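You operate a simulated robot arm through the tools that you are given. There is no shell and no other tool.

You run a simulated robot arm. Do the job below in one go: nothing can be reset, and whatever is moved stays where it is left.

JOB
Count the yellow notes, put them back and clear the display.
Fine: at counter 24, on the small note counter; leave the machine on.

Only the result counts: the job must be done as asked and must still hold three seconds after the hand-in. Knocking over, shifting, dropping, spilling or breaking anything else fails it.

ROBOT AND FRAMES
A 7-joint arm with a two-finger parallel gripper, fixed in place. Base frame: the origin is at the foot of the arm, x ahead of it, y to its left, z up. Readings come in cm, rad, newtons and seconds.
Its first joint turns from -2.897 to 2.897 rad. Payload 4.4 kg.
Tool frame: the origin (TCP) lies between the finger pads and is the grasp point; the fingertips stand 2.3 cm ahead of it; z points along the fingers, y is the line along which they close. Largest opening 9.4 cm; finger width 3.8, thickness 1; the body of the gripper, 5.4 by 9.6 cm, starts 3.9 cm behind the TCP.
Orientation is that of the tool frame in the base frame, as a unit quaternion [w, x, y, z]. With the fingers straight down and closing along the base's y, the tool's x points along the base's -x, its y along +y and its z along -z.

CONTROLS
- The arm moves only by the tool apply_moves. Its argument "rows" is a list of rows, each a list of 3 entries, a list of its own where there are three numbers: the turn, a rotation vector about the tool's x, y, z in units of 5 degrees (1.0 is 5 degrees), then the shift along the tool's x, y, z in units of 25 mm (1.0 is 25 mm), then the opening, from 0 (shut) to 1 (fully open). In form: [[[ax, ay, az], [x, y, z], grip], ...]. A call has 1 to 20 rows; each row shifts and turns the commanded pose from where the row before left it, along the tool's axes as they then stand. A call with a number of a shift or a turn outside -1 to 1 is refused whole. Rows are played at 5 a second. More than 5 cm and 0.15 rad between two rows, or a gripper value outside its range, and nothing of the call is played. A pose out of reach is approached as far as the arm can. The call stops where the force on the tool passes 40 N (or 10 N more than at its start, if that is more) or the arm is blocked; 0.2 s more then pass. Each finger travels about 7.2 cm/s and halts on what it meets, pressing with about 31 N; the grip force reading is that of the motor and also rises with nothing between the fingers. The clock runs only during rows and for 0.2 s after the last one: add rows that do not move to give the fingers time. The reply holds the time, the measured pose of the TCP, the force on the tool along the base axes, the opening and the grip force, in the units named above and with some noise, with the torque about the TCP (base axes, N m) and any sound that the robot's microphone picked up, and new pictures: "pictures" is both (left out), scene, wrist or none.
- Cameras (640 x 400 px; columns grow to the right, rows downward): "scene" is fixed at [22.01, -50.84, 140.8]; the picture's right is [0.64, -0.77, 0.00], its down [-0.27, -0.22, -0.94] and it looks along [0.72, 0.60, -0.35] (base axes); focal length 374 px, centre (320, 200). "wrist" rides on the gripper at [8.6, 1.6, -7.4] in the tool frame; the picture's right is [-0.18, 0.98, 0.00], its down [-0.58, -0.11, -0.81] and it looks along [-0.79, -0.15, 0.59] (tool axes); focal length 243 px, centre (320, 200).
- measure_at(camera, pixels): there is no depth. For up to 12 entries [column, row, z] of the newest picture of that camera ("zoom" is the newest enlarged one), the place [x, y] in the base frame at which the ray of that pixel passes the height z, good to about 0.3 cm, but the place of the scene camera against the robot may be out by one fixed shift of up to 2.5 cm in any direction. No time passes.
- inspect(camera, box): a new picture of the part [left, top, right, bottom] of that camera's present view, enlarged. No time passes.
- finish_job(): hands the job in; it is judged then, once.

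Open the gripper and draw the arm clear of the work before you hand the job in, unless the task says otherwise.

The tools are called after "Emit:" as a command line: name --argument value ..., lists and objects as JSON in quotes. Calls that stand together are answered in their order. apply_moves: Moves the arm, as the interface text tells. Its arguments: {"type":"object","properties":{"rows":{"type":"array"},"pictures":{"type":"string","enum":["both","scene","wrist","none"]}},"required":["rows"]} The other tools are called the same way: measure_at (camera, pixels) gives the place at which the rays of pixels pass given heights; inspect (camera, box) takes an enlarged picture of a part of a camera's view; finish_job () hands the job in.

At the start:

```text
time_s: 0.0
ee_pos: [69.65, 14.92, 113.01]
ee_rot: [0.0, 0.0, 1.0, 0.001]
ft_force: [0.3, -0.4, -0.2]
torque: [0.0, 0.01, 0.01]
width: 9.39
finger_force: 0.2
```

scene: 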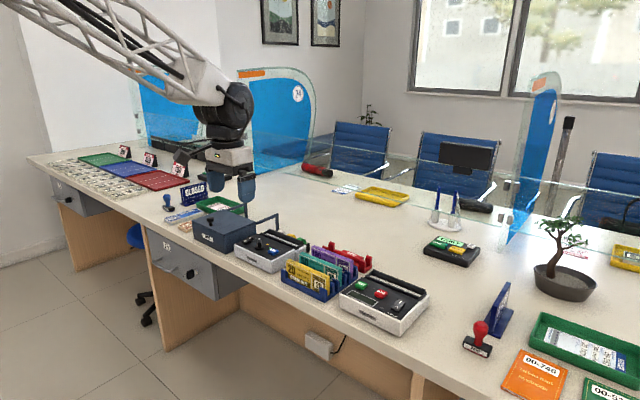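
wrist: 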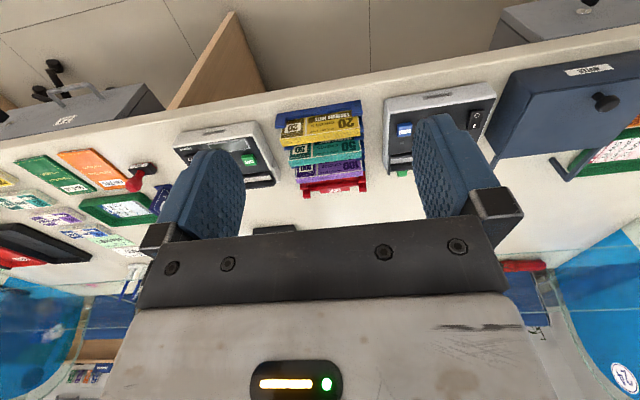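

The scene shows two machines around (270,250) and (384,298) with a note rack between them at (320,275). I'll zoom in to tell which is the small note counter and look at labels and signs.

Emit:
inspect --camera "scene" --box '[180, 180, 440, 340]'

Emit:
inspect --camera "wrist" --box '[160, 60, 520, 220]'

Emit:
inspect --camera "scene" --box '[40, 130, 280, 260]'

```text
2.46 times, centred on (310, 260) of scene
```

zoom: 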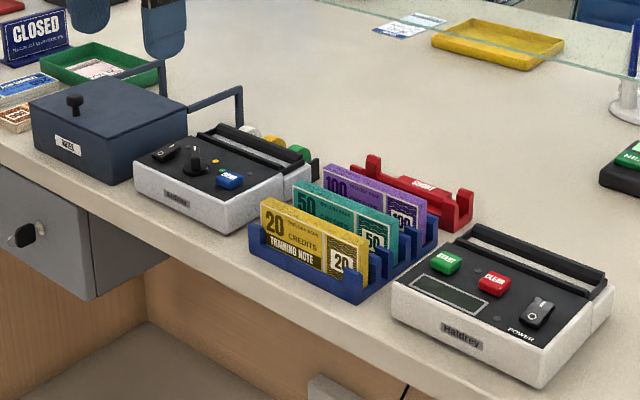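

```text
1.78 times, centred on (340, 140) of wrist
```

zoom: 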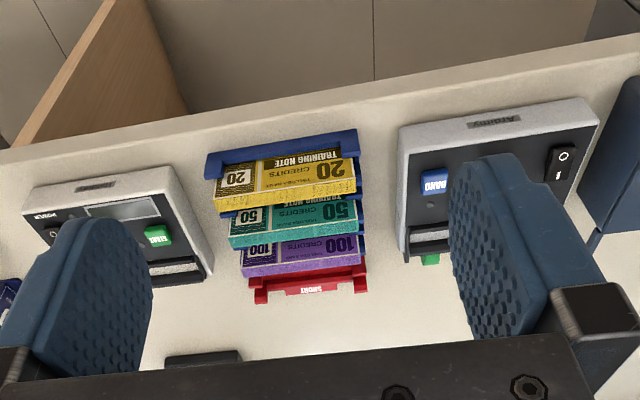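

```text
2.67 times, centred on (160, 195) of scene
```

zoom: 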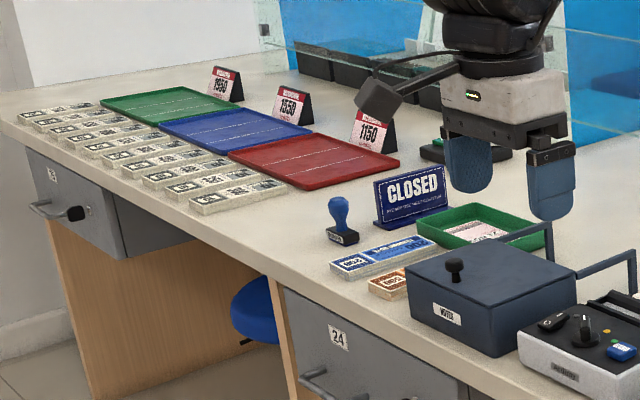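

The Haldrey machine on the right has START, CLEAR, a display and a POWER rocker, so it is the counter. The left one says BAND. I'll triangulate heights from both cameras.

Emit:
measure_at --camera "wrist" --pixels '[[361, 129, 75], [361, 129, 80], [361, 129, 85], [361, 129, 90], [281, 140, 80], [281, 140, 85], [176, 148, 75], [176, 148, 80], [176, 148, 85], [258, 125, 80], [258, 125, 85]]'

Emit:
measure_at --camera "scene" --pixels '[[286.4, 260, 75], [286.4, 260, 80], [286.4, 260, 85], [286.4, 260, 90], [329.5, 283.6, 80], [329.5, 283.6, 85], [339, 294, 75], [339, 294, 80], [339, 294, 85], [428, 296, 80]]'

Emit:
inspect --camera "scene" --box '[330, 260, 440, 340]'

Emit:
inspect --camera "wrist" --box '[165, 100, 285, 210]'

```text
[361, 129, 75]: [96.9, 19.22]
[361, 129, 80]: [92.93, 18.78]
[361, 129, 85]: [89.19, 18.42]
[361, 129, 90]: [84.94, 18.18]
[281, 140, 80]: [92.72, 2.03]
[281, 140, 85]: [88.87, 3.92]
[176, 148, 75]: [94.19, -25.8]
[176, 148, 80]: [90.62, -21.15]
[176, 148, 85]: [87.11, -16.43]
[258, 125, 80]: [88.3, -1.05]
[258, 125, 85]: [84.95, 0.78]
```

```text
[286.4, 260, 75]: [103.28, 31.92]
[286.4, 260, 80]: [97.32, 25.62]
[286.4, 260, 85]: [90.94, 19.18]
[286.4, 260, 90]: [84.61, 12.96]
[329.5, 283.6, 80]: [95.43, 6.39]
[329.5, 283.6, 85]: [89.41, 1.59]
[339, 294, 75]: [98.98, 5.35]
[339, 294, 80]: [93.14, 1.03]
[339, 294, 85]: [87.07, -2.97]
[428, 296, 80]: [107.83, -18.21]
```

```text
5.00 times, centred on (385, 300) of scene
```

zoom: 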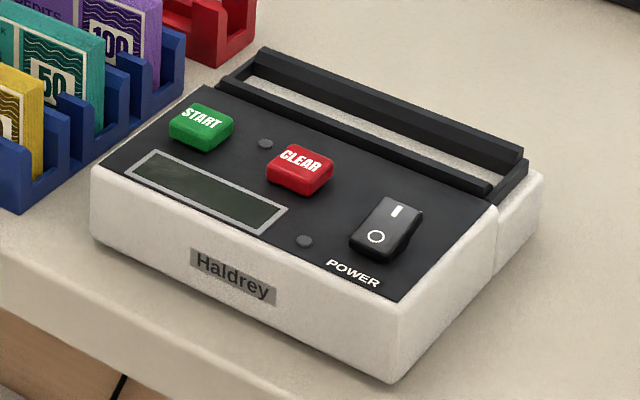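

```text
3.64 times, centred on (225, 155) of wrist
```

zoom: 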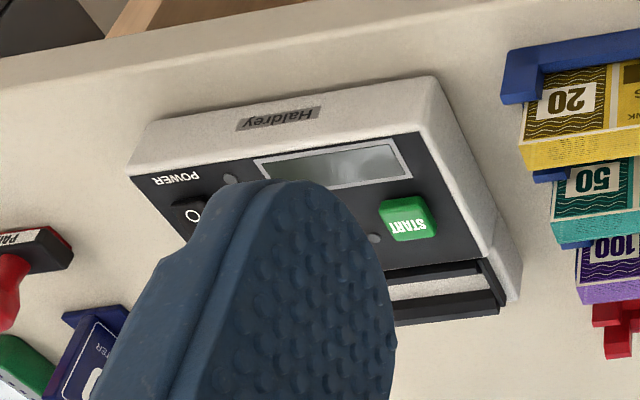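

The counter's display is dark, so it is likely off, and the bundles stand at roughly z 85 at the top. I'll shift the arm to -y at this height so the wrist camera sees the Haldrey machine between the fingers.

Emit:
apply_moves --rows '[[[0, 0, 0], [0, -1, 0], 1], [[0, 0, 0], [0, -1, 0], 1], [[0, 0, 0], [0, -1, 0], 1], [[0, 0, 0], [0, -1, 0], 1], [[0, 0, 0], [0, -1, 0], 1], [[0, 0, 0], [0, -1, 0], 1], [[0, 0, 0], [0, -1, 0], 1], [[0, 0, 0], [0, -1, 0], 1], [[0, 0, 0], [0, 0, 0], 1]]'

```text
time_s: 2.0
ee_pos: [69.54, -4.97, 113.12]
ee_rot: [0.001, 0.0, 1.0, 0.0]
ft_force: [-0.3, 0.1, 0.3]
torque: [0.02, -0.02, 0.03]
width: 9.41
finger_force: 0.1
```

scene: 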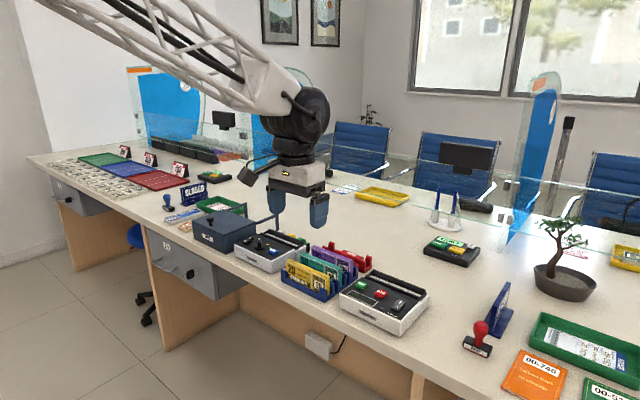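
wrist: 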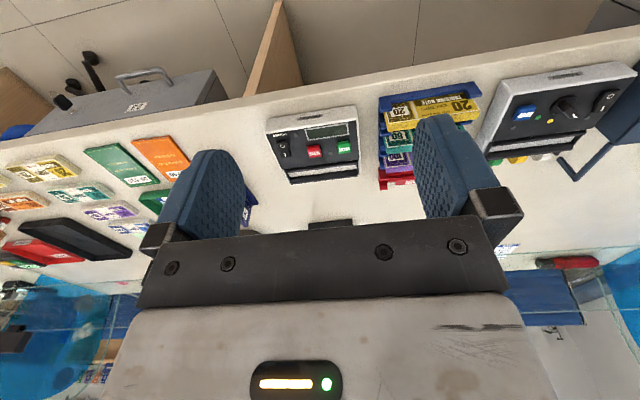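

The Haldrey machine now sits at about (312,145) in the wrist view. I'll enlarge it and measure its features.

Emit:
inspect --camera "wrist" --box '[245, 80, 405, 220]'

Emit:
measure_at --camera "wrist" --pixels '[[287, 147, 80], [287, 147, 82], [315, 151, 80], [315, 151, 82], [344, 147, 80], [344, 147, 82], [290, 178, 80], [356, 170, 80], [268, 118, 75], [357, 107, 75], [300, 95, 75], [500, 63, 75]]'

Emit:
measure_at --camera "scene" --pixels '[[360.5, 283.5, 80], [360.5, 283.5, 82], [360.5, 283.5, 84], [381, 292.5, 80], [381, 292.5, 82], [381, 292.5, 84], [397, 304, 80], [397, 304, 82], [397, 304, 84]]'

```text
2.86 times, centred on (325, 150) of wrist
```

zoom: 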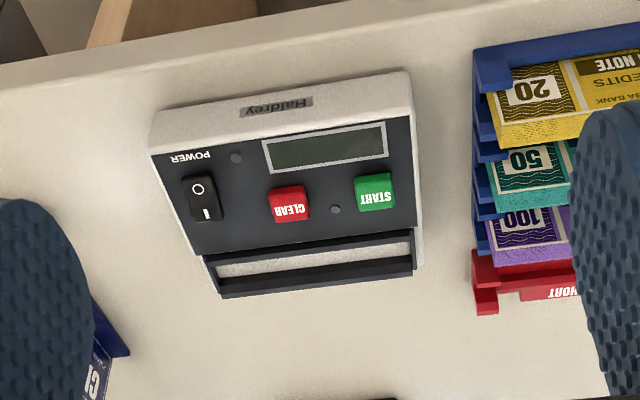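

```text
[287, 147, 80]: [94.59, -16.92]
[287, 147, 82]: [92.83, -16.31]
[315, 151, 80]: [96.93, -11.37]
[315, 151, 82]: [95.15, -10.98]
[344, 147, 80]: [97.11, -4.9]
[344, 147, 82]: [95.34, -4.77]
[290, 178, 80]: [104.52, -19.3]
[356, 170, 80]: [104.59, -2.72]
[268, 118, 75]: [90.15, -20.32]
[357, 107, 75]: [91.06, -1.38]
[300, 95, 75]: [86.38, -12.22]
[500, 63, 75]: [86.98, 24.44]
```

```text
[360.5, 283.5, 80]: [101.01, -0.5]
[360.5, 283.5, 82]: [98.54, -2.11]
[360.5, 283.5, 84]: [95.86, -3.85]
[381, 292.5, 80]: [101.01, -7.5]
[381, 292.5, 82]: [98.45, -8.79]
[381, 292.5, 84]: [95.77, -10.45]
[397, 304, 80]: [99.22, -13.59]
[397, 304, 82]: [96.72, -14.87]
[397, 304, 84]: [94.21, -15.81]
```

By triangulating the two wrist views, START is at about (93.5,-4.7,84) and the yellow bundle's top front edge at about x 90, z 83. I'll go lower for a closer look at the counter.

Emit:
apply_moves --rows '[[[0, 0, 0], [0, -0.5, 1], 1], [[0, 0, 0], [0, -0.5, 1], 1], [[0, 0, 0], [0, -0.5, 1], 1], [[0, 0, 0], [0, -0.5, 1], 1], [[0, 0, 0], [0, 0, 1], 1], [[0, 0, 0], [0, 0, 0], 1]]' --pictures "wrist"

Emit:
inspect --camera "wrist" --box '[240, 60, 440, 240]'

```text
time_s: 3.4
ee_pos: [69.65, -10.14, 100.56]
ee_rot: [0.0, 0.0, 1.0, 0.0]
ft_force: [-0.4, 0.3, -0.6]
torque: [0.0, 0.03, 0.02]
width: 9.41
finger_force: 0.1
```

wrist: 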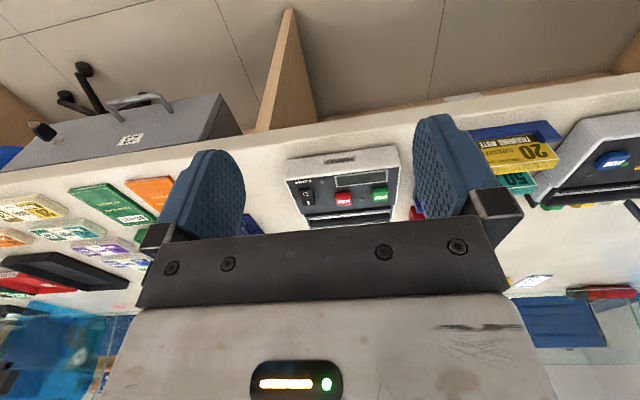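

```text
2.22 times, centred on (340, 150) of wrist
```

zoom: 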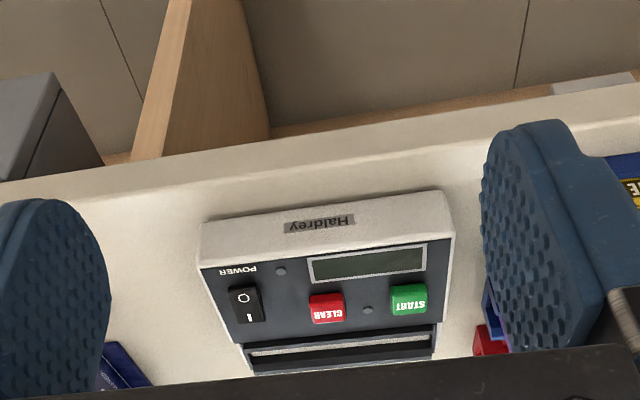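

START triangulates to about (94,-4.7,83.5) and the machine's front foot to roughly z 79. I'll raise a little and tilt the hand so the wrist camera looks more steeply down onto the counter's slot and rocker.

Emit:
apply_moves --rows '[[[0, 1, 0], [-0.5, 0, -0.5], 1], [[0, 1, 0], [-0.5, 0, -0.5], 1], [[0, 1, 0], [-0.5, 0, -0.5], 1], [[0, 1, 0], [-0.5, 0, -0.5], 1], [[0, 1, 0], [-0.5, 0, -0.5], 1], [[0, 1, 0], [-0.5, 0, -0.5], 1], [[0, 0, 0], [0, 0, 0], 1]]'

Emit:
inspect --camera "wrist" --box '[230, 60, 430, 240]'

```text
time_s: 5.0
ee_pos: [78.55, -10.08, 106.15]
ee_rot: [-0.259, 0.0, 0.966, 0.0]
ft_force: [0.5, 0.8, -0.5]
torque: [-0.04, -0.03, 0.02]
width: 9.38
finger_force: 0.0
```

scene: 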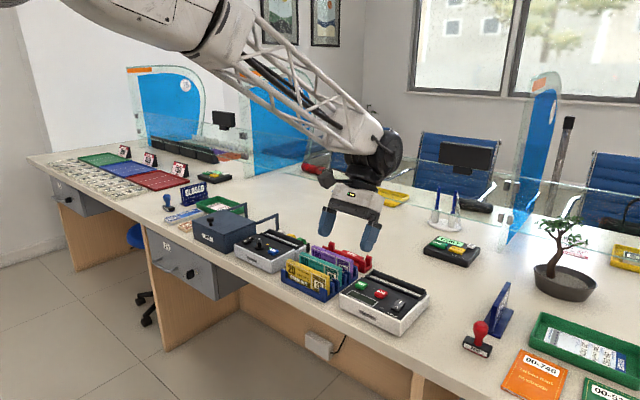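
wrist: 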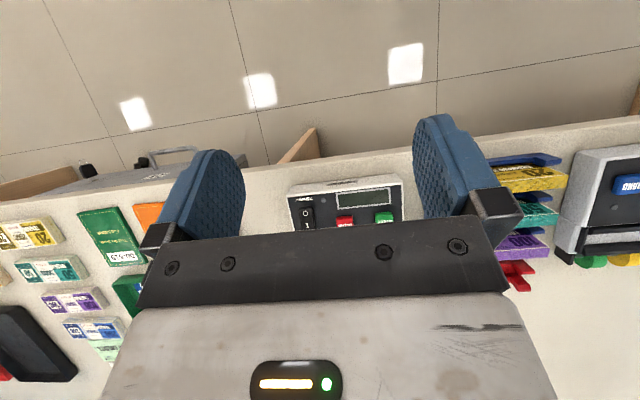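

```text
2.22 times, centred on (330, 150) of wrist
```

zoom: 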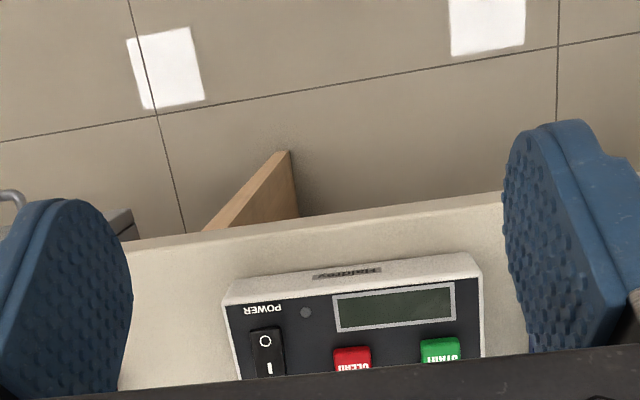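

The hopper is hidden by the hand's edge at row 225. I'll move about 10 cm further out (+x) so the counter moves up in the picture.

Emit:
apply_moves --rows '[[[0, 0, 0], [-0.866, 0, -0.5], 1], [[0, 0, 0], [-0.866, 0, -0.5], 1], [[0, 0, 0], [-0.866, 0, -0.5], 1], [[0, 0, 0], [-0.866, 0, -0.5], 1], [[0, 0, 0], [0, 0, 0], 1]]' --pictures "wrist"

Emit:
inspect --camera "wrist" --box '[250, 100, 430, 230]'

```text
time_s: 6.2
ee_pos: [88.42, -10.1, 106.28]
ee_rot: [-0.259, 0.0, 0.966, 0.0]
ft_force: [-0.2, 0.2, -0.2]
torque: [0.0, -0.02, 0.02]
width: 9.39
finger_force: 0.1
```

wrist: 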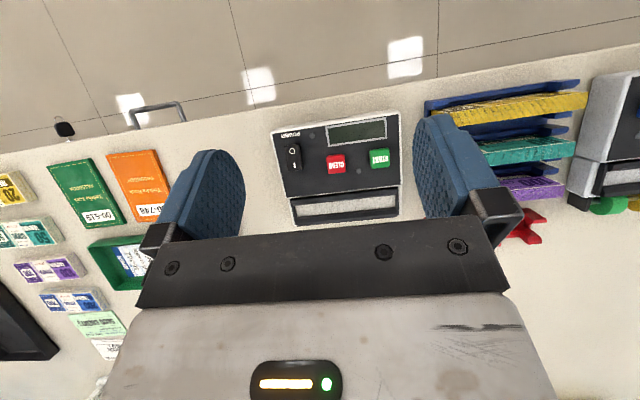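

```text
3.08 times, centred on (340, 165) of wrist
```

zoom: 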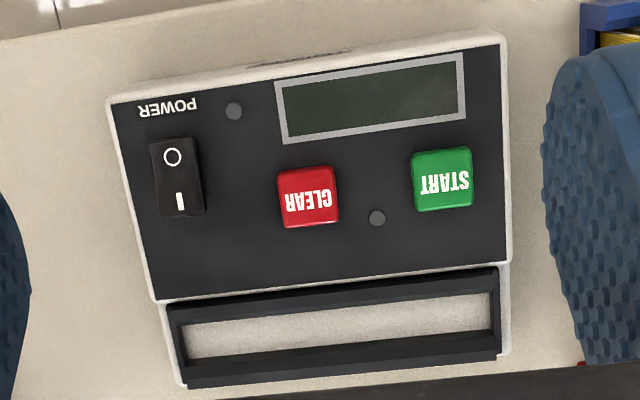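

This view shows the counter nearly from above, with the slot's inner floor at zoom (185–490, 295–358). I'll measure the buttons, the slot and the bundles at the likely heights.

Emit:
measure_at --camera "zoom" --pixels '[[442, 180, 83.5], [308, 197, 83.5], [182, 205, 83.5], [170, 150, 83.5], [185, 328, 83], [490, 295, 83], [495, 328, 83], [190, 358, 83], [168, 310, 83], [497, 270, 83], [187, 388, 83], [500, 355, 83]]'

Emit:
measure_at --camera "wrist" --pixels '[[587, 92, 84], [588, 108, 84], [432, 114, 84], [574, 141, 84], [576, 155, 84], [562, 182, 84], [580, 79, 80], [425, 101, 80], [400, 113, 79], [268, 131, 79], [272, 133, 82]]'

Emit:
inspect --camera "wrist" --box '[400, 60, 620, 240]'

```text
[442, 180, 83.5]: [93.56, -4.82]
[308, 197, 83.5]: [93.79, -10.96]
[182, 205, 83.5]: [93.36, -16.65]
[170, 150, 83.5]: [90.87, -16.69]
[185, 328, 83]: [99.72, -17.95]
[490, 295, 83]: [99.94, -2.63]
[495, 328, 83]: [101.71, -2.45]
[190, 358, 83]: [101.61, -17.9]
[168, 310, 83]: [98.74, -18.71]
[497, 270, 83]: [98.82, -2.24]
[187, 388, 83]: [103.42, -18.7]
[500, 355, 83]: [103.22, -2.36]
```

```text
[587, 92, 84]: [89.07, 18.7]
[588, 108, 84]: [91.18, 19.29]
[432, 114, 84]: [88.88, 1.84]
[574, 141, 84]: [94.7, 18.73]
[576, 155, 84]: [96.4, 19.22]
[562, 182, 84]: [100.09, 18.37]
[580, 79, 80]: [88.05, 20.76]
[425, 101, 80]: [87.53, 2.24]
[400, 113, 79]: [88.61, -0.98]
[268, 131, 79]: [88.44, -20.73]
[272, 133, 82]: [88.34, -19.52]
```

```text
2.22 times, centred on (510, 150) of wrist
```

zoom: 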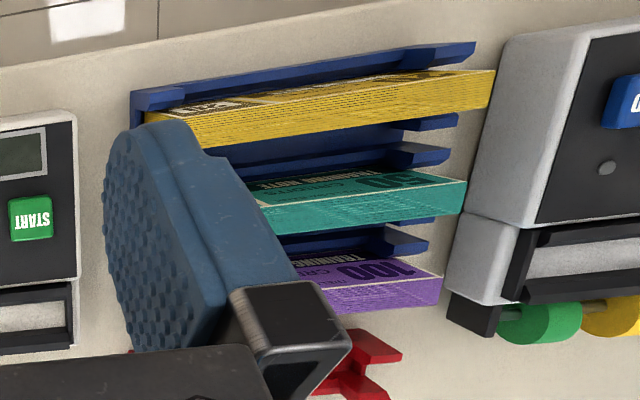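

The counter is square to the base axes: START is near (93.6,-4.8), CLEAR (93.8,-11), the rocker's I end (93.4,-16.7), and the slot around x 99.8–101.7. I'll zoom in hard on the rocker and the slot.

Emit:
inspect --camera "wrist" --box '[272, 120, 352, 180]'

Emit:
inspect --camera "wrist" --box '[280, 170, 410, 235]'

Emit:
inspect --camera "scene" --box '[360, 265, 440, 325]'

```text
6.67 times, centred on (312, 150) of wrist
```

zoom: 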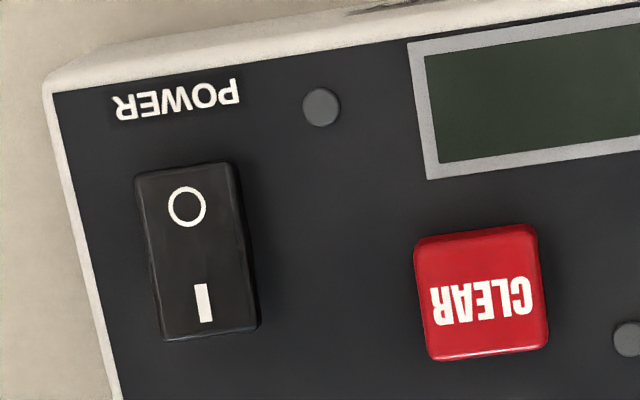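

```text
4.92 times, centred on (345, 202) of wrist
```

zoom: 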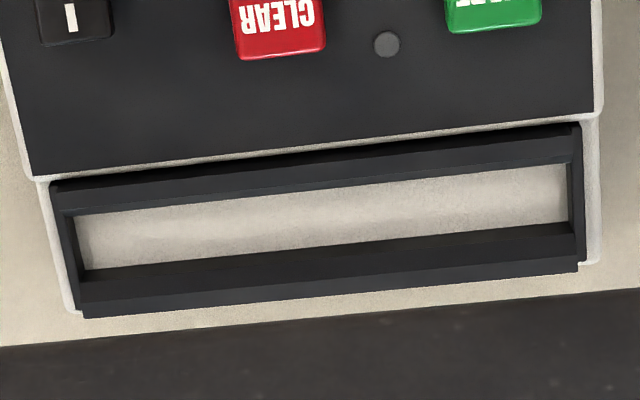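

```text
6.67 times, centred on (400, 295) of scene
```

zoom: 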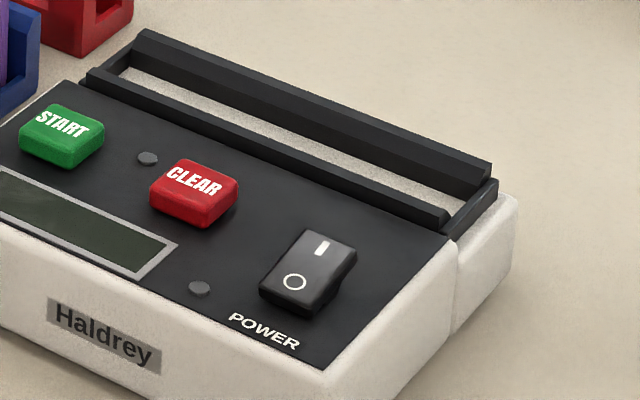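

The rocker lies with I toward +x and O toward the robot; the hopper is a dark frame with a low front bar and a higher back bar. I'll bring the hand upright with the fingers shut and hover above the rocker's I end.

Emit:
apply_moves --rows '[[[0, -1, 0], [0, 0, 0], 0], [[0, -1, 0], [0, 0, 0], 0], [[0, -1, 0], [0, 0, 0], 0], [[0, -1, 0], [0, 0, 0], 0], [[0, -1, 0], [0, 0, 0], 0], [[0, -1, 0], [0, 0, 0], 0], [[0, 0, 0], [-0.7, -0.87, 0.8], 0], [[0, 0, 0], [-0.7, -0.87, 0.8], 0], [[0, 0, 0], [-0.7, -0.87, 0.8], 0], [[0, 0, 0], [0, 0, 1], 0], [[0, 0, 0], [0, 0, 1], 0], [[0, 0, 0], [0, 0, 0.9], 0], [[0, 0, 0], [0, 0, 0], 0]]'

Emit:
inspect --camera "scene" --box '[330, 235, 440, 325]'

Emit:
inspect --camera "wrist" --box '[240, 80, 440, 240]'

```text
time_s: 9.0
ee_pos: [93.72, -16.93, 93.08]
ee_rot: [0.0, 0.0, 1.0, 0.0]
ft_force: [-0.2, -0.1, 0.0]
torque: [-0.02, 0.0, 0.01]
width: 0.0
finger_force: 31.1
```

scene: 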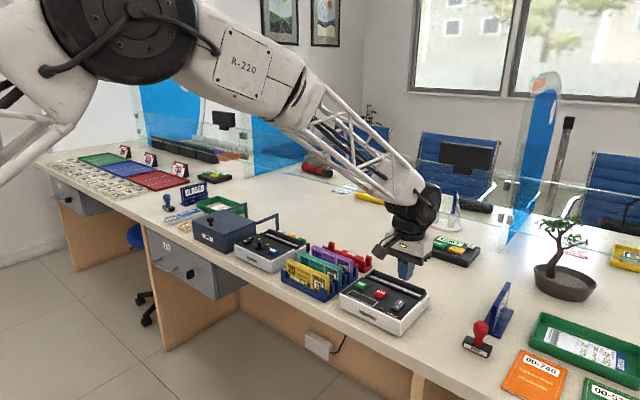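
wrist: 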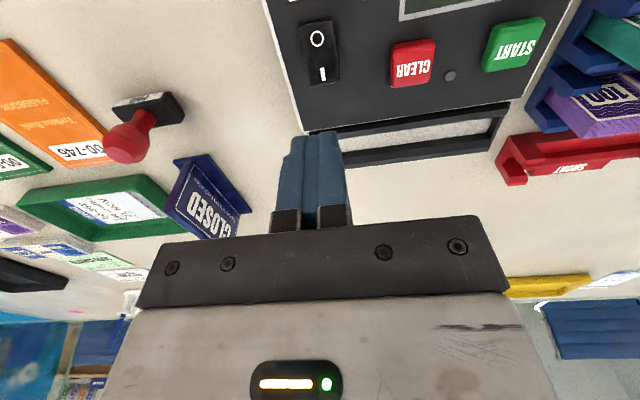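

```text
4.44 times, centred on (385, 280) of scene
```

zoom: 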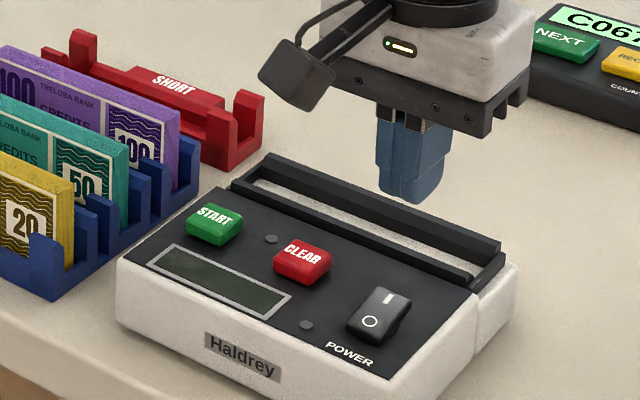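

```text
2.50 times, centred on (340, 160) of wrist
```

zoom: 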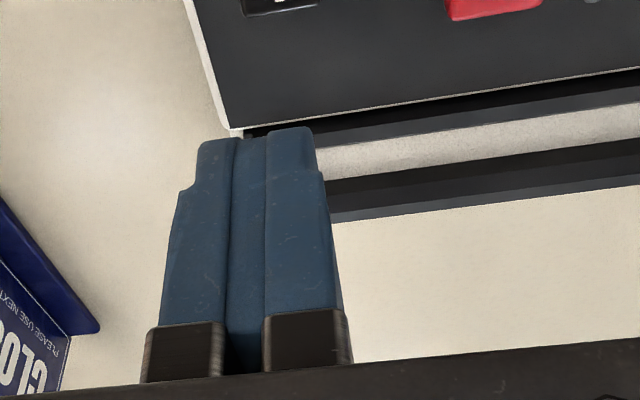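

The fingers are shut 9 cm above the rocker at (93.7,-16.9), and the I mark at wrist (322,75) agrees with (93.2,-16.7). I'll lower toward the rocker, the last part in small steps.

Emit:
apply_moves --rows '[[[0, 0, 0], [0.05, 0.08, 1], 0], [[0, 0, 0], [0, 0, 1], 0], [[0, 0, 0], [0, 0, 0.2], 0], [[0, 0, 0], [0, 0, 0.1], 0], [[0, 0, 0], [0, 0, 0.1], 0], [[0, 0, 0], [0, 0, 0], 0]]'

Emit:
inspect --camera "scene" --box '[330, 235, 440, 325]'

Emit:
inspect --camera "wrist" --box '[220, 0, 420, 160]'

```text
time_s: 10.4
ee_pos: [93.59, -16.47, 86.98]
ee_rot: [0.0, 0.0, 1.0, 0.0]
ft_force: [0.0, 0.1, -0.3]
torque: [-0.02, 0.02, 0.02]
width: 0.01
finger_force: 31.2
```

scene: 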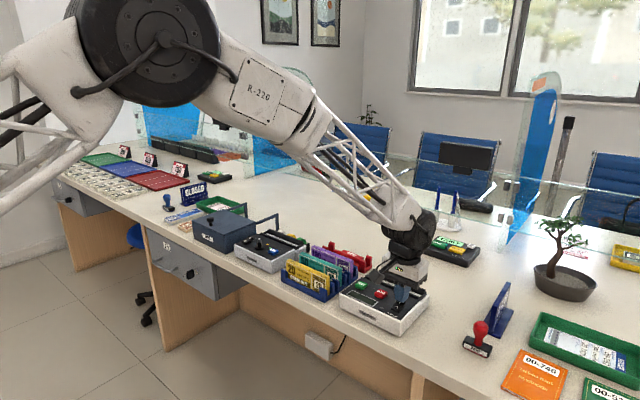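
wrist: 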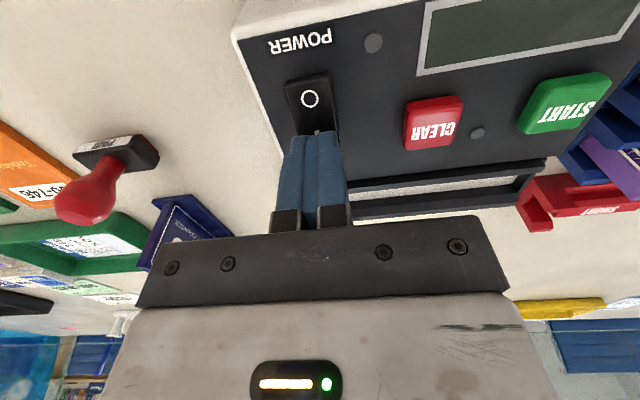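

```text
4.44 times, centred on (385, 280) of scene
```

zoom: 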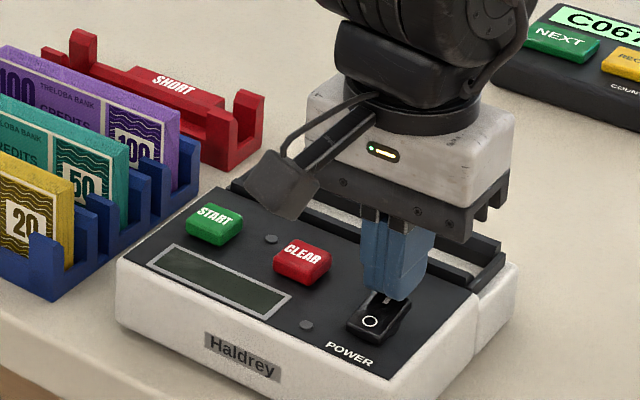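

```text
2.50 times, centred on (320, 80) of wrist
```

zoom: 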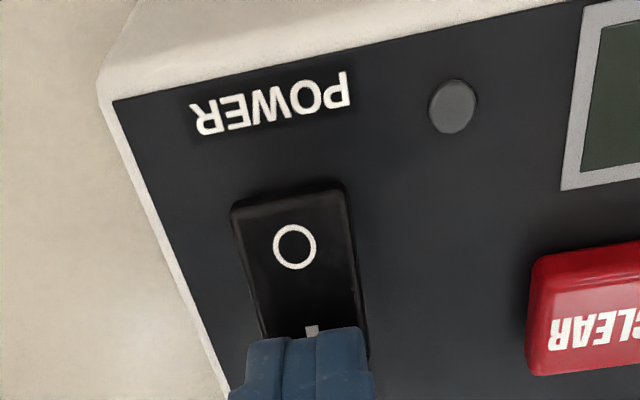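

The tips are right above the I half with no contact force yet. I'll press down in 2.5 mm steps.

Emit:
apply_moves --rows '[[[0, 0, 0], [0, 0, 0.1], 0], [[0, 0, 0], [0, 0, 0.1], 0], [[0, 0, 0], [0, 0, 0], 0]]' --pictures "none"

Emit:
inspect --camera "scene" --box '[330, 235, 440, 325]'

Emit:
inspect --camera "wrist" --box '[220, 0, 420, 160]'

```text
time_s: 11.2
ee_pos: [93.58, -16.41, 86.5]
ee_rot: [0.001, 0.0, 1.0, 0.0]
ft_force: [-3.0, -1.2, 11.4]
torque: [-0.01, 0.3, 0.06]
width: 0.0
finger_force: 30.9
```

```text
4.44 times, centred on (385, 280) of scene
```

zoom: 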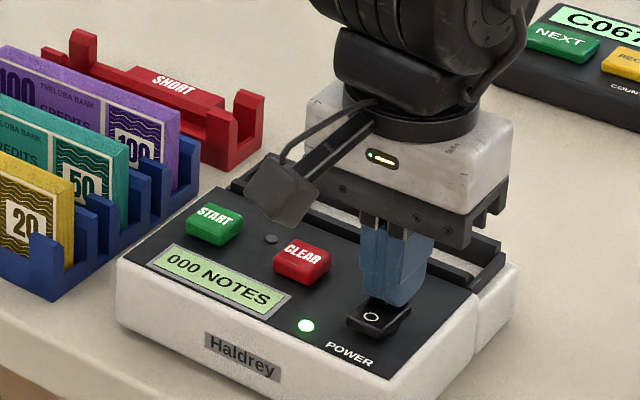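

```text
2.50 times, centred on (320, 80) of wrist
```

zoom: 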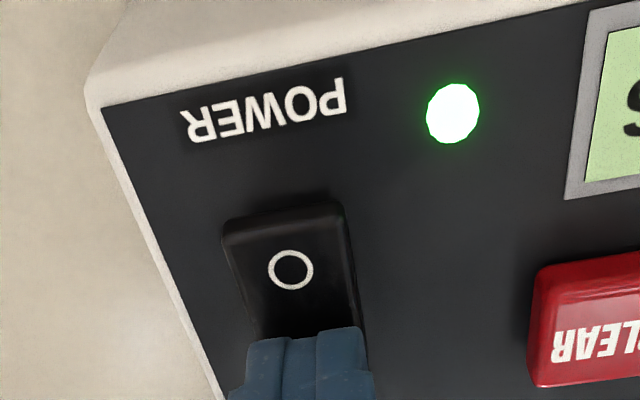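

The green lamp is lit and the display reads "000 NOTES", so the machine is on. I'll lift straight up and then turn the hand 90° so the fingers close along x, opening partly.

Emit:
apply_moves --rows '[[[0, 0, 0], [0, 0, -1], 0], [[0, 0, 0], [0, 0, -1], 0], [[0, 0, 0], [0, 0, -1], 0], [[0, 0, 0], [0, 0, -1], 0], [[0, 0, 0], [0, 0, -1], 0], [[0, 0, 0], [0, 0, -1], 0], [[0, 0, 0], [0, 0, 0], 0]]'

Emit:
inspect --camera "scene" --box '[330, 235, 440, 325]'

```text
time_s: 12.8
ee_pos: [93.59, -16.45, 101.57]
ee_rot: [0.0, 0.001, 1.0, -0.001]
ft_force: [0.3, 0.6, -0.3]
torque: [0.01, -0.02, -0.02]
width: 0.02
finger_force: 31.0
```

scene: 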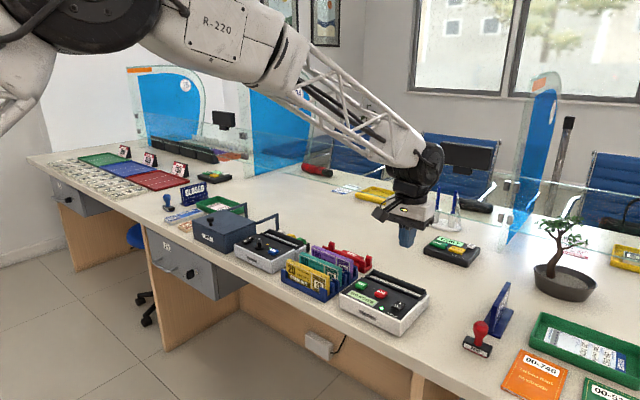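
wrist: 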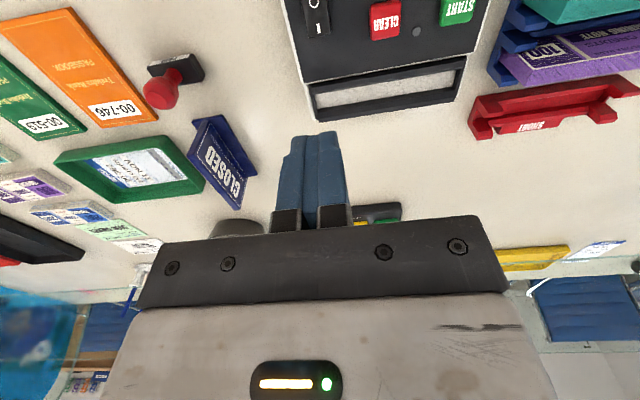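

```text
4.44 times, centred on (385, 280) of scene
```

zoom: 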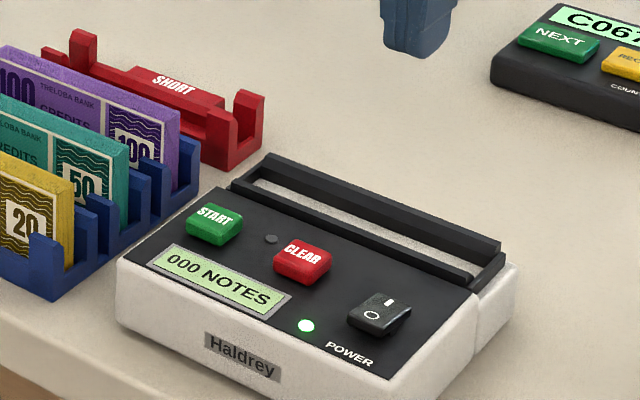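

Display and lamp are confirmed. From this height the hopper is clearly visible at wrist (310–465, 60–115), so I'll zoom in on it and on the bundles to refine positions.

Emit:
inspect --camera "wrist" --box '[295, 40, 485, 140]'

Emit:
measure_at --camera "wrist" --pixels '[[457, 12, 83.5], [385, 20, 83.5], [318, 28, 83.5], [318, 28, 84], [640, 45, 84]]'

```text
3.37 times, centred on (390, 90) of wrist
```

zoom: 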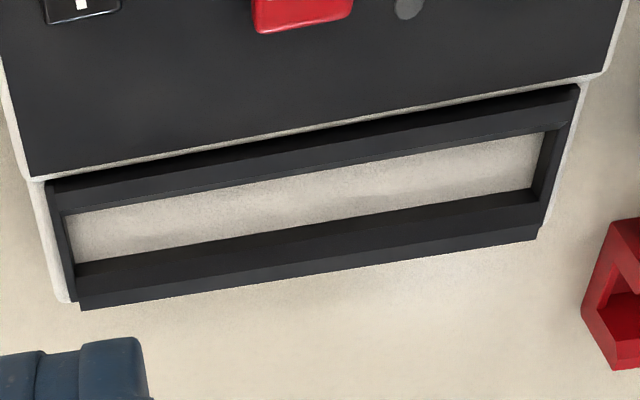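

```text
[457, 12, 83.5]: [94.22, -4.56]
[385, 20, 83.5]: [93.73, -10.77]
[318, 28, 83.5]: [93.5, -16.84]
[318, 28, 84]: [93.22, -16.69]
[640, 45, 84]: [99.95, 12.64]
```

Triangulating the hopper gives an inner slot of x≈99.7–101.9 and y≈-18.3…-3.0, with the floor near z 82.5, the front lip at 83.1 and the back bar at 84. Next I'll shift over to look at the yellow bundle the same way.

Emit:
apply_moves --rows '[[[0, 0, 0], [0.4, 0.95, 0], 0], [[0, 0, 0], [0.4, 0.95, 0], 0], [[0, 0, 0], [0.4, 0.95, 0], 0], [[0, 0, 0], [0.4, 0.95, 0], 0], [[0, 0, 0], [0.4, 0.95, 0], 0], [[0, 0, 0], [0.4, 0.95, 0], 0], [[0, 0, 0], [0.4, 0.95, 0], 0], [[0, 0, 0], [0.4, 0.95, 0], 0], [[0, 0, 0], [0.3, 0.95, 0], 0], [[0, 0, 0], [0, 0, 0], 0]]' --pictures "wrist"

Emit:
inspect --camera "wrist" --box '[280, 0, 500, 140]'

```text
time_s: 15.0
ee_pos: [84.87, 5.19, 101.36]
ee_rot: [0.0, -0.001, 1.0, 0.0]
ft_force: [0.1, -0.7, 0.4]
torque: [0.05, 0.0, 0.03]
width: 0.01
finger_force: 31.4
```

wrist: 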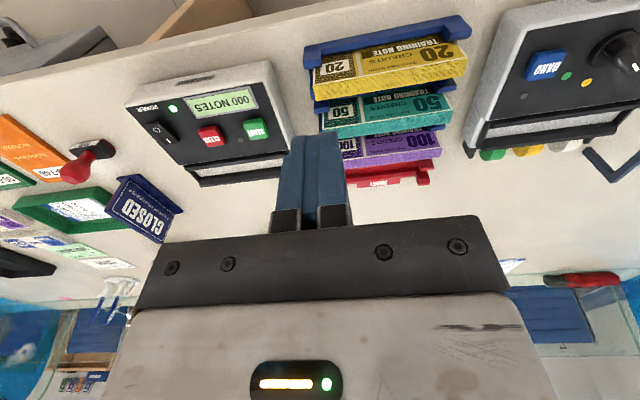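

```text
2.86 times, centred on (390, 70) of wrist
```

zoom: 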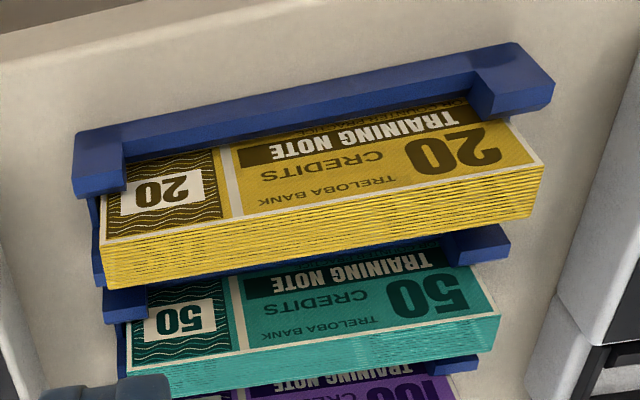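

Yellow bundle: x≈89.35–91.0, y≈3.5–18.75, top z≈83.9, with teal starting near x 94.8, so there is room for the fingers. I'll turn the hand -90° about its axis (camera to the -y side) so it closes along x.

Emit:
apply_moves --rows '[[[0, 0, -1], [0, 0, 0], 0], [[0, 0, -1], [0, 0, 0], 0], [[0, 0, -1], [0, 0, 0], 0], [[0, 0, -1], [0, 0, 0], 0], [[0, 0, -1], [0, 0, 0], 0], [[0, 0, -1], [0, 0, 0], 0], [[0, 0, -1], [0, 0, 0], 0], [[0, 0, -1], [0, 0, 0], 0], [[0, 0, -1], [0, 0, 0], 0], [[0, 0, -1], [0, 0, 0], 0], [[0, 0, -1], [0, 0, 0], 0], [[0, 0, -1], [0, 0, 0], 0], [[0, 0, -1], [0, 0, 0], 0], [[0, 0, -1], [0, 0, 0], 0], [[0, 0, -1], [0, 0, 0], 0], [[0, 0, -1], [0, 0, 0], 0], [[0, 0, -1], [0, 0, 0], 0], [[0, 0, -1], [0, 0, 0], 0], [[0, 0, 0], [0, 0, 0], 0]]'

```text
time_s: 19.0
ee_pos: [84.93, 5.08, 101.43]
ee_rot: [0.0, 0.708, -0.706, 0.0]
ft_force: [-0.1, -0.6, 0.5]
torque: [0.02, 0.03, -0.03]
width: 0.02
finger_force: 31.4
```

scene: 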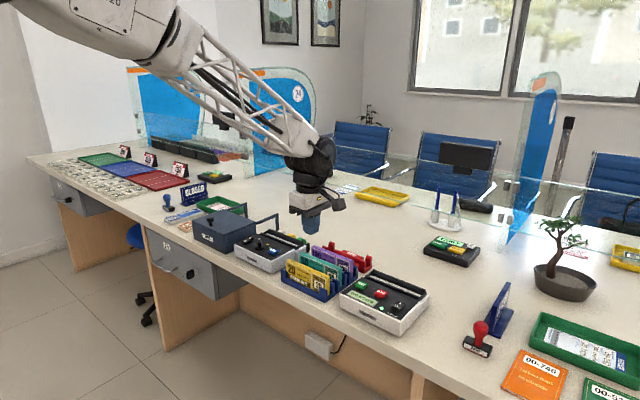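
wrist: 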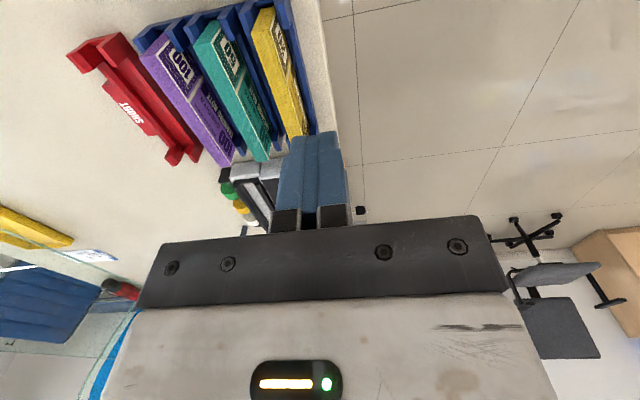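

The hand has turned and the fingers now close along x. Before grasping, I'll check that the arm can reach the hopper centre (100.8,-10.6) upright, at a safe height with empty fingers.

Emit:
apply_moves --rows '[[[0, 0, 0], [0.894, -0.909, 0], 0], [[0, 0, 0], [0.894, -0.909, 0], 0], [[0, 0, 0], [0.894, -0.909, 0], 0], [[0, 0, 0], [0.894, -0.909, 0], 0.48], [[0, 0, 0], [0.894, -0.909, 0.6], 0.48], [[0, 0, 0], [0.894, -0.909, 0.6], 0.48], [[0, 0, 0], [0.894, -0.909, 0.6], 0.48], [[0, 0, 0], [0, 0, 0.6], 0.48], [[0, 0, 0], [0, 0, 0], 0.48]]'

```text
time_s: 21.0
ee_pos: [100.8, -10.69, 95.37]
ee_rot: [0.0, 0.707, -0.707, 0.001]
ft_force: [0.4, 0.0, 0.4]
torque: [0.0, -0.02, 0.01]
width: 4.53
finger_force: 0.1
```

scene: 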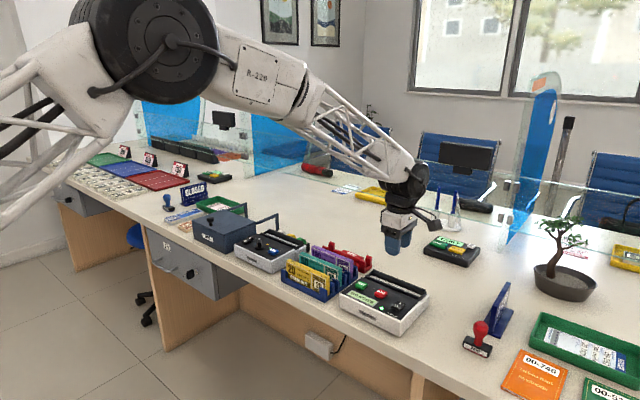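
wrist: 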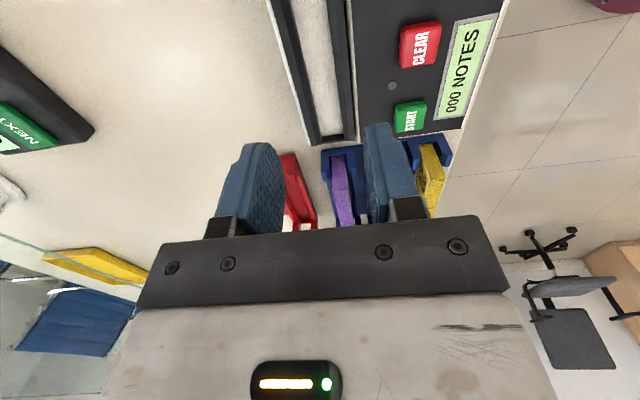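

The arm holds (100.8,-10.7,95.4) upright, so the hopper is within reach. I'll go down to about z 89, with the tips still above the bars, to check reach there and the alignment.

Emit:
apply_moves --rows '[[[0, 0, 0], [0, 0, 0.9], 0.48], [[0, 0, 0], [0, 0, 0.9], 0.48], [[0, 0, 0], [0, 0, 0.7], 0.48], [[0, 0, 0], [0, 0, 0], 0.48]]' --pictures "wrist"

Emit:
inspect --camera "wrist" --box '[200, 0, 440, 240]'

Emit:
inspect --camera "scene" --box '[330, 235, 440, 325]'

```text
time_s: 22.0
ee_pos: [100.78, -10.69, 89.17]
ee_rot: [0.0, -0.707, 0.707, 0.0]
ft_force: [0.4, 0.3, -0.4]
torque: [0.0, 0.02, -0.03]
width: 4.53
finger_force: 0.0
```

wrist: 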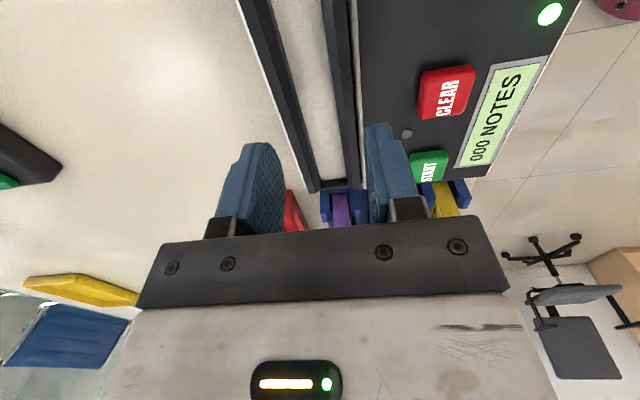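

```text
1.67 times, centred on (320, 120) of wrist
```

zoom: 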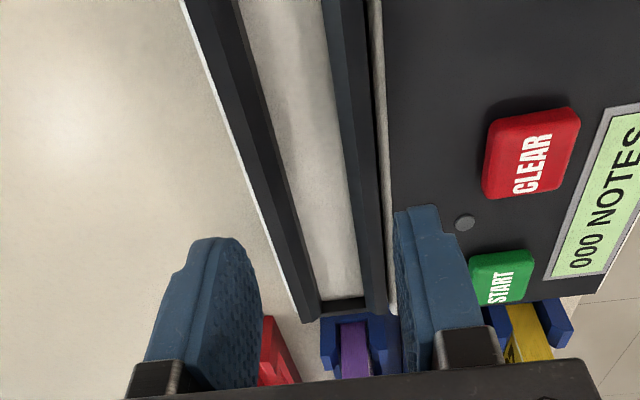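

```text
4.44 times, centred on (385, 280) of scene
```

zoom: 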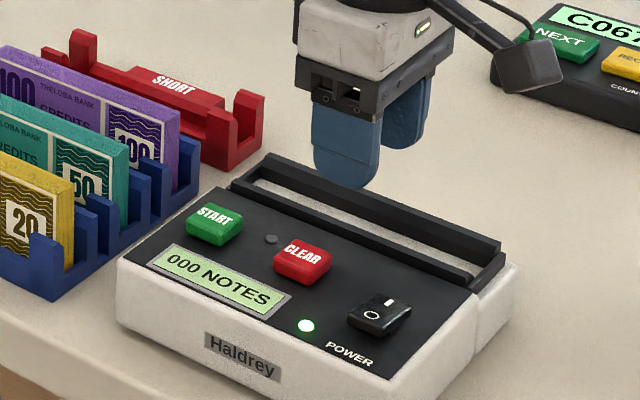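

The reach holds at z 89, and the slot runs between the two fingers in this view. I'll measure the slot's edges precisely from this camera, which looks along y.

Emit:
inspect --camera "wrist" --box '[230, 0, 390, 200]'

Emit:
measure_at --camera "wrist" --pixels '[[303.8, 120, 82.5], [336.5, 120, 83.1], [336.5, 120, 82.5], [319, 178, 82.5], [343, 178, 83.1], [343, 178, 82.5]]'

```text
2.00 times, centred on (310, 100) of wrist
```

zoom: 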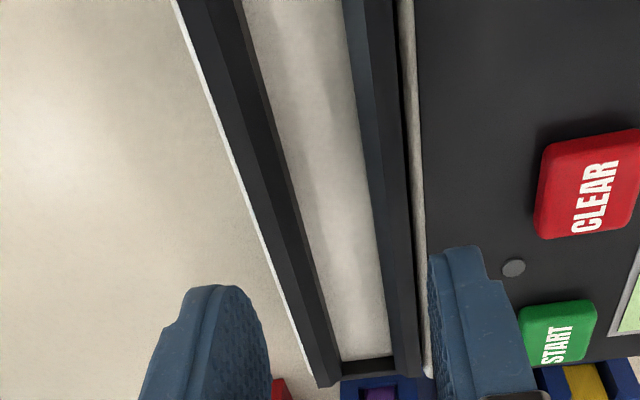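

```text
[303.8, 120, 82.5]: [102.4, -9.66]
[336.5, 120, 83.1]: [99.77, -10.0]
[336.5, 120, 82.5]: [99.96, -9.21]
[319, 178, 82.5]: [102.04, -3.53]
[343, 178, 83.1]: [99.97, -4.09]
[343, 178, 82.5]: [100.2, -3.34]
```

The floor strip's edges run zoom (243,0)-(342,362) and (342,0)-(392,355). I'll sample several points along each to average out noise.

Emit:
measure_at --camera "zoom" --pixels '[[243, 0, 82.5], [270, 100, 82.5], [298, 200, 82.5], [325, 300, 82.5], [341, 358, 82.5], [342, 2, 83.1], [356, 100, 83.1], [370, 200, 83.1], [384, 300, 83.1], [391, 350, 83.1]]'

Emit:
inspect --camera "wrist" --box '[270, 100, 370, 200]'

```text
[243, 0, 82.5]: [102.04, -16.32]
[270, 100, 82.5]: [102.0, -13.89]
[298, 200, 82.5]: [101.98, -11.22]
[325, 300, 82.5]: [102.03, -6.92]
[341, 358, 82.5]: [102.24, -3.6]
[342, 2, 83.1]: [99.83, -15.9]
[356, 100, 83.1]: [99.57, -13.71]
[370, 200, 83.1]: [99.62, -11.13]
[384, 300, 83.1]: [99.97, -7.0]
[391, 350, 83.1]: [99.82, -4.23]
```

```text
4.00 times, centred on (320, 150) of wrist
```

zoom: 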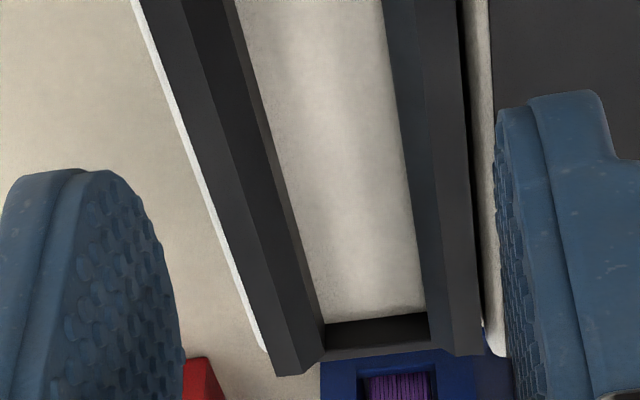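

The slot's mid-line is x≈101.0 and its y-centre about -10.55, with the floor near z 81.8. I'll lift and travel above the yellow bundle at (90.2,11.1) with the fingers open 4.5 cm.

Emit:
apply_moves --rows '[[[0, 0, 0], [0, 0, -1], 0.48], [[0, 0, 0], [0, 0, -1], 0.48], [[0, 0, 0], [-0.969, 0.471, 0], 0.48], [[0, 0, 0], [-0.969, 0.471, 0], 0.48], [[0, 0, 0], [-0.969, 0.471, 0], 0.48], [[0, 0, 0], [-0.969, 0.471, 0], 0.48], [[0, 0, 0], [-0.969, 0.471, 0], 0.48], [[0, 0, 0], [-0.969, 0.471, 0], 0.48], [[0, 0, 0], [-0.969, 0.471, 0], 0.48], [[0, 0, 0], [-0.969, 0.471, 0], 0.48], [[0, 0, 0], [-0.969, 0.471, 0], 0.48], [[0, 0, 0], [0, 0, 0], 0.48]]'

Emit:
inspect --camera "wrist" --box '[200, 0, 440, 240]'

Emit:
inspect --camera "scene" --box '[260, 190, 390, 310]'

```text
time_s: 24.6
ee_pos: [90.2, 11.16, 94.45]
ee_rot: [-0.001, -0.707, 0.707, 0.0]
ft_force: [-0.3, 0.3, 0.2]
torque: [-0.03, -0.01, -0.02]
width: 4.52
finger_force: 0.0
```

scene: 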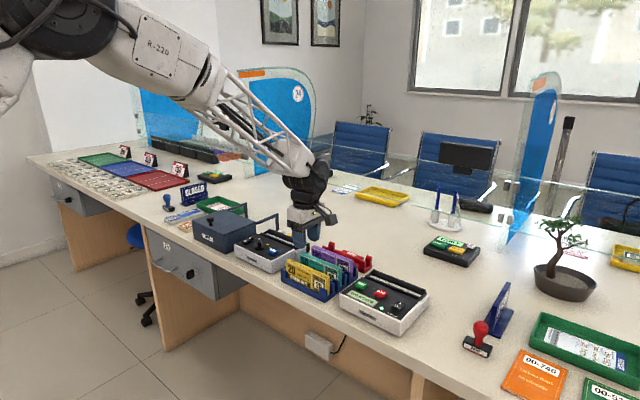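
wrist: 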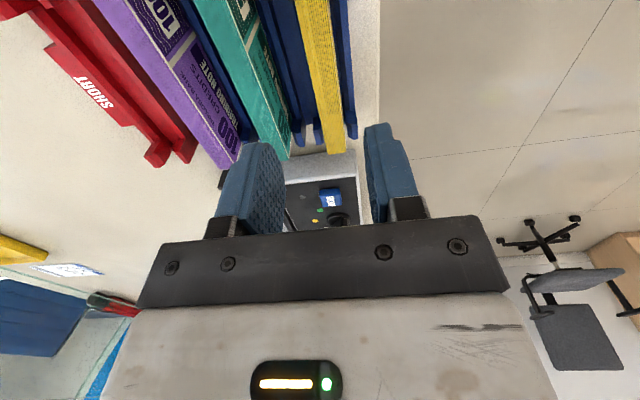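

```text
1.67 times, centred on (320, 120) of wrist
```

zoom: 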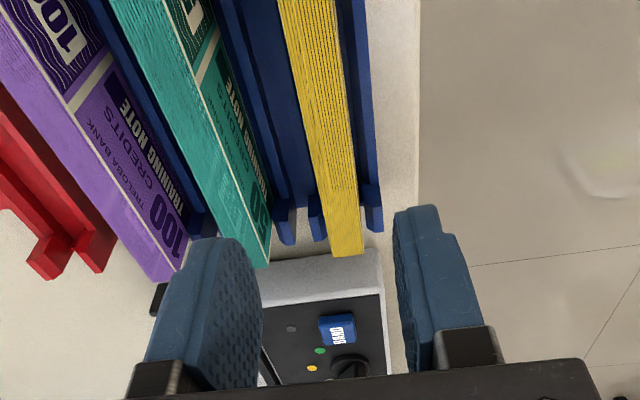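

```text
3.33 times, centred on (325, 250) of scene
```

zoom: 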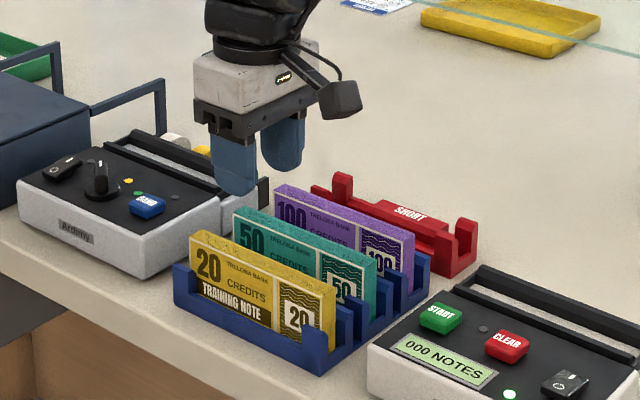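

The yellow bundle's top runs from zoom (280–335, 0) to (333–364, 255), nicely between the fingers. I'll measure its edges at z 84.

Emit:
inspect --camera "wrist" --box '[270, 0, 370, 170]'

```text
2.35 times, centred on (320, 85) of wrist
```

zoom: 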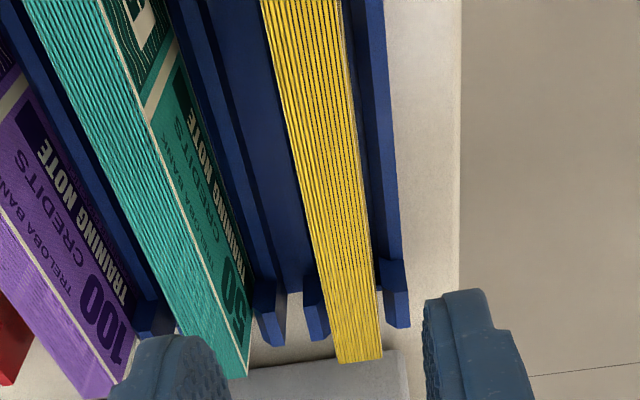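

Edges in this zoom: back edge (263,0)-(338,362), front edge (340,0)-(381,355). I'll sample along both.

Emit:
measure_at --camera "zoom" --pixels '[[263, 2, 84], [284, 100, 84], [305, 200, 84], [325, 300, 84], [337, 360, 84], [340, 2, 84], [352, 100, 84], [363, 200, 84], [375, 300, 84], [381, 355, 84]]'

```text
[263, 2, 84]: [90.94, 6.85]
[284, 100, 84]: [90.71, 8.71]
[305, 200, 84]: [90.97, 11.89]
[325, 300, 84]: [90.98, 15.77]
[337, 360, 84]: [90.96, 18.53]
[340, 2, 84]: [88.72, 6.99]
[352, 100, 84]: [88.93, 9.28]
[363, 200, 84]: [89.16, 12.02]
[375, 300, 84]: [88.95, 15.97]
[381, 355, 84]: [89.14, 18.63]
```

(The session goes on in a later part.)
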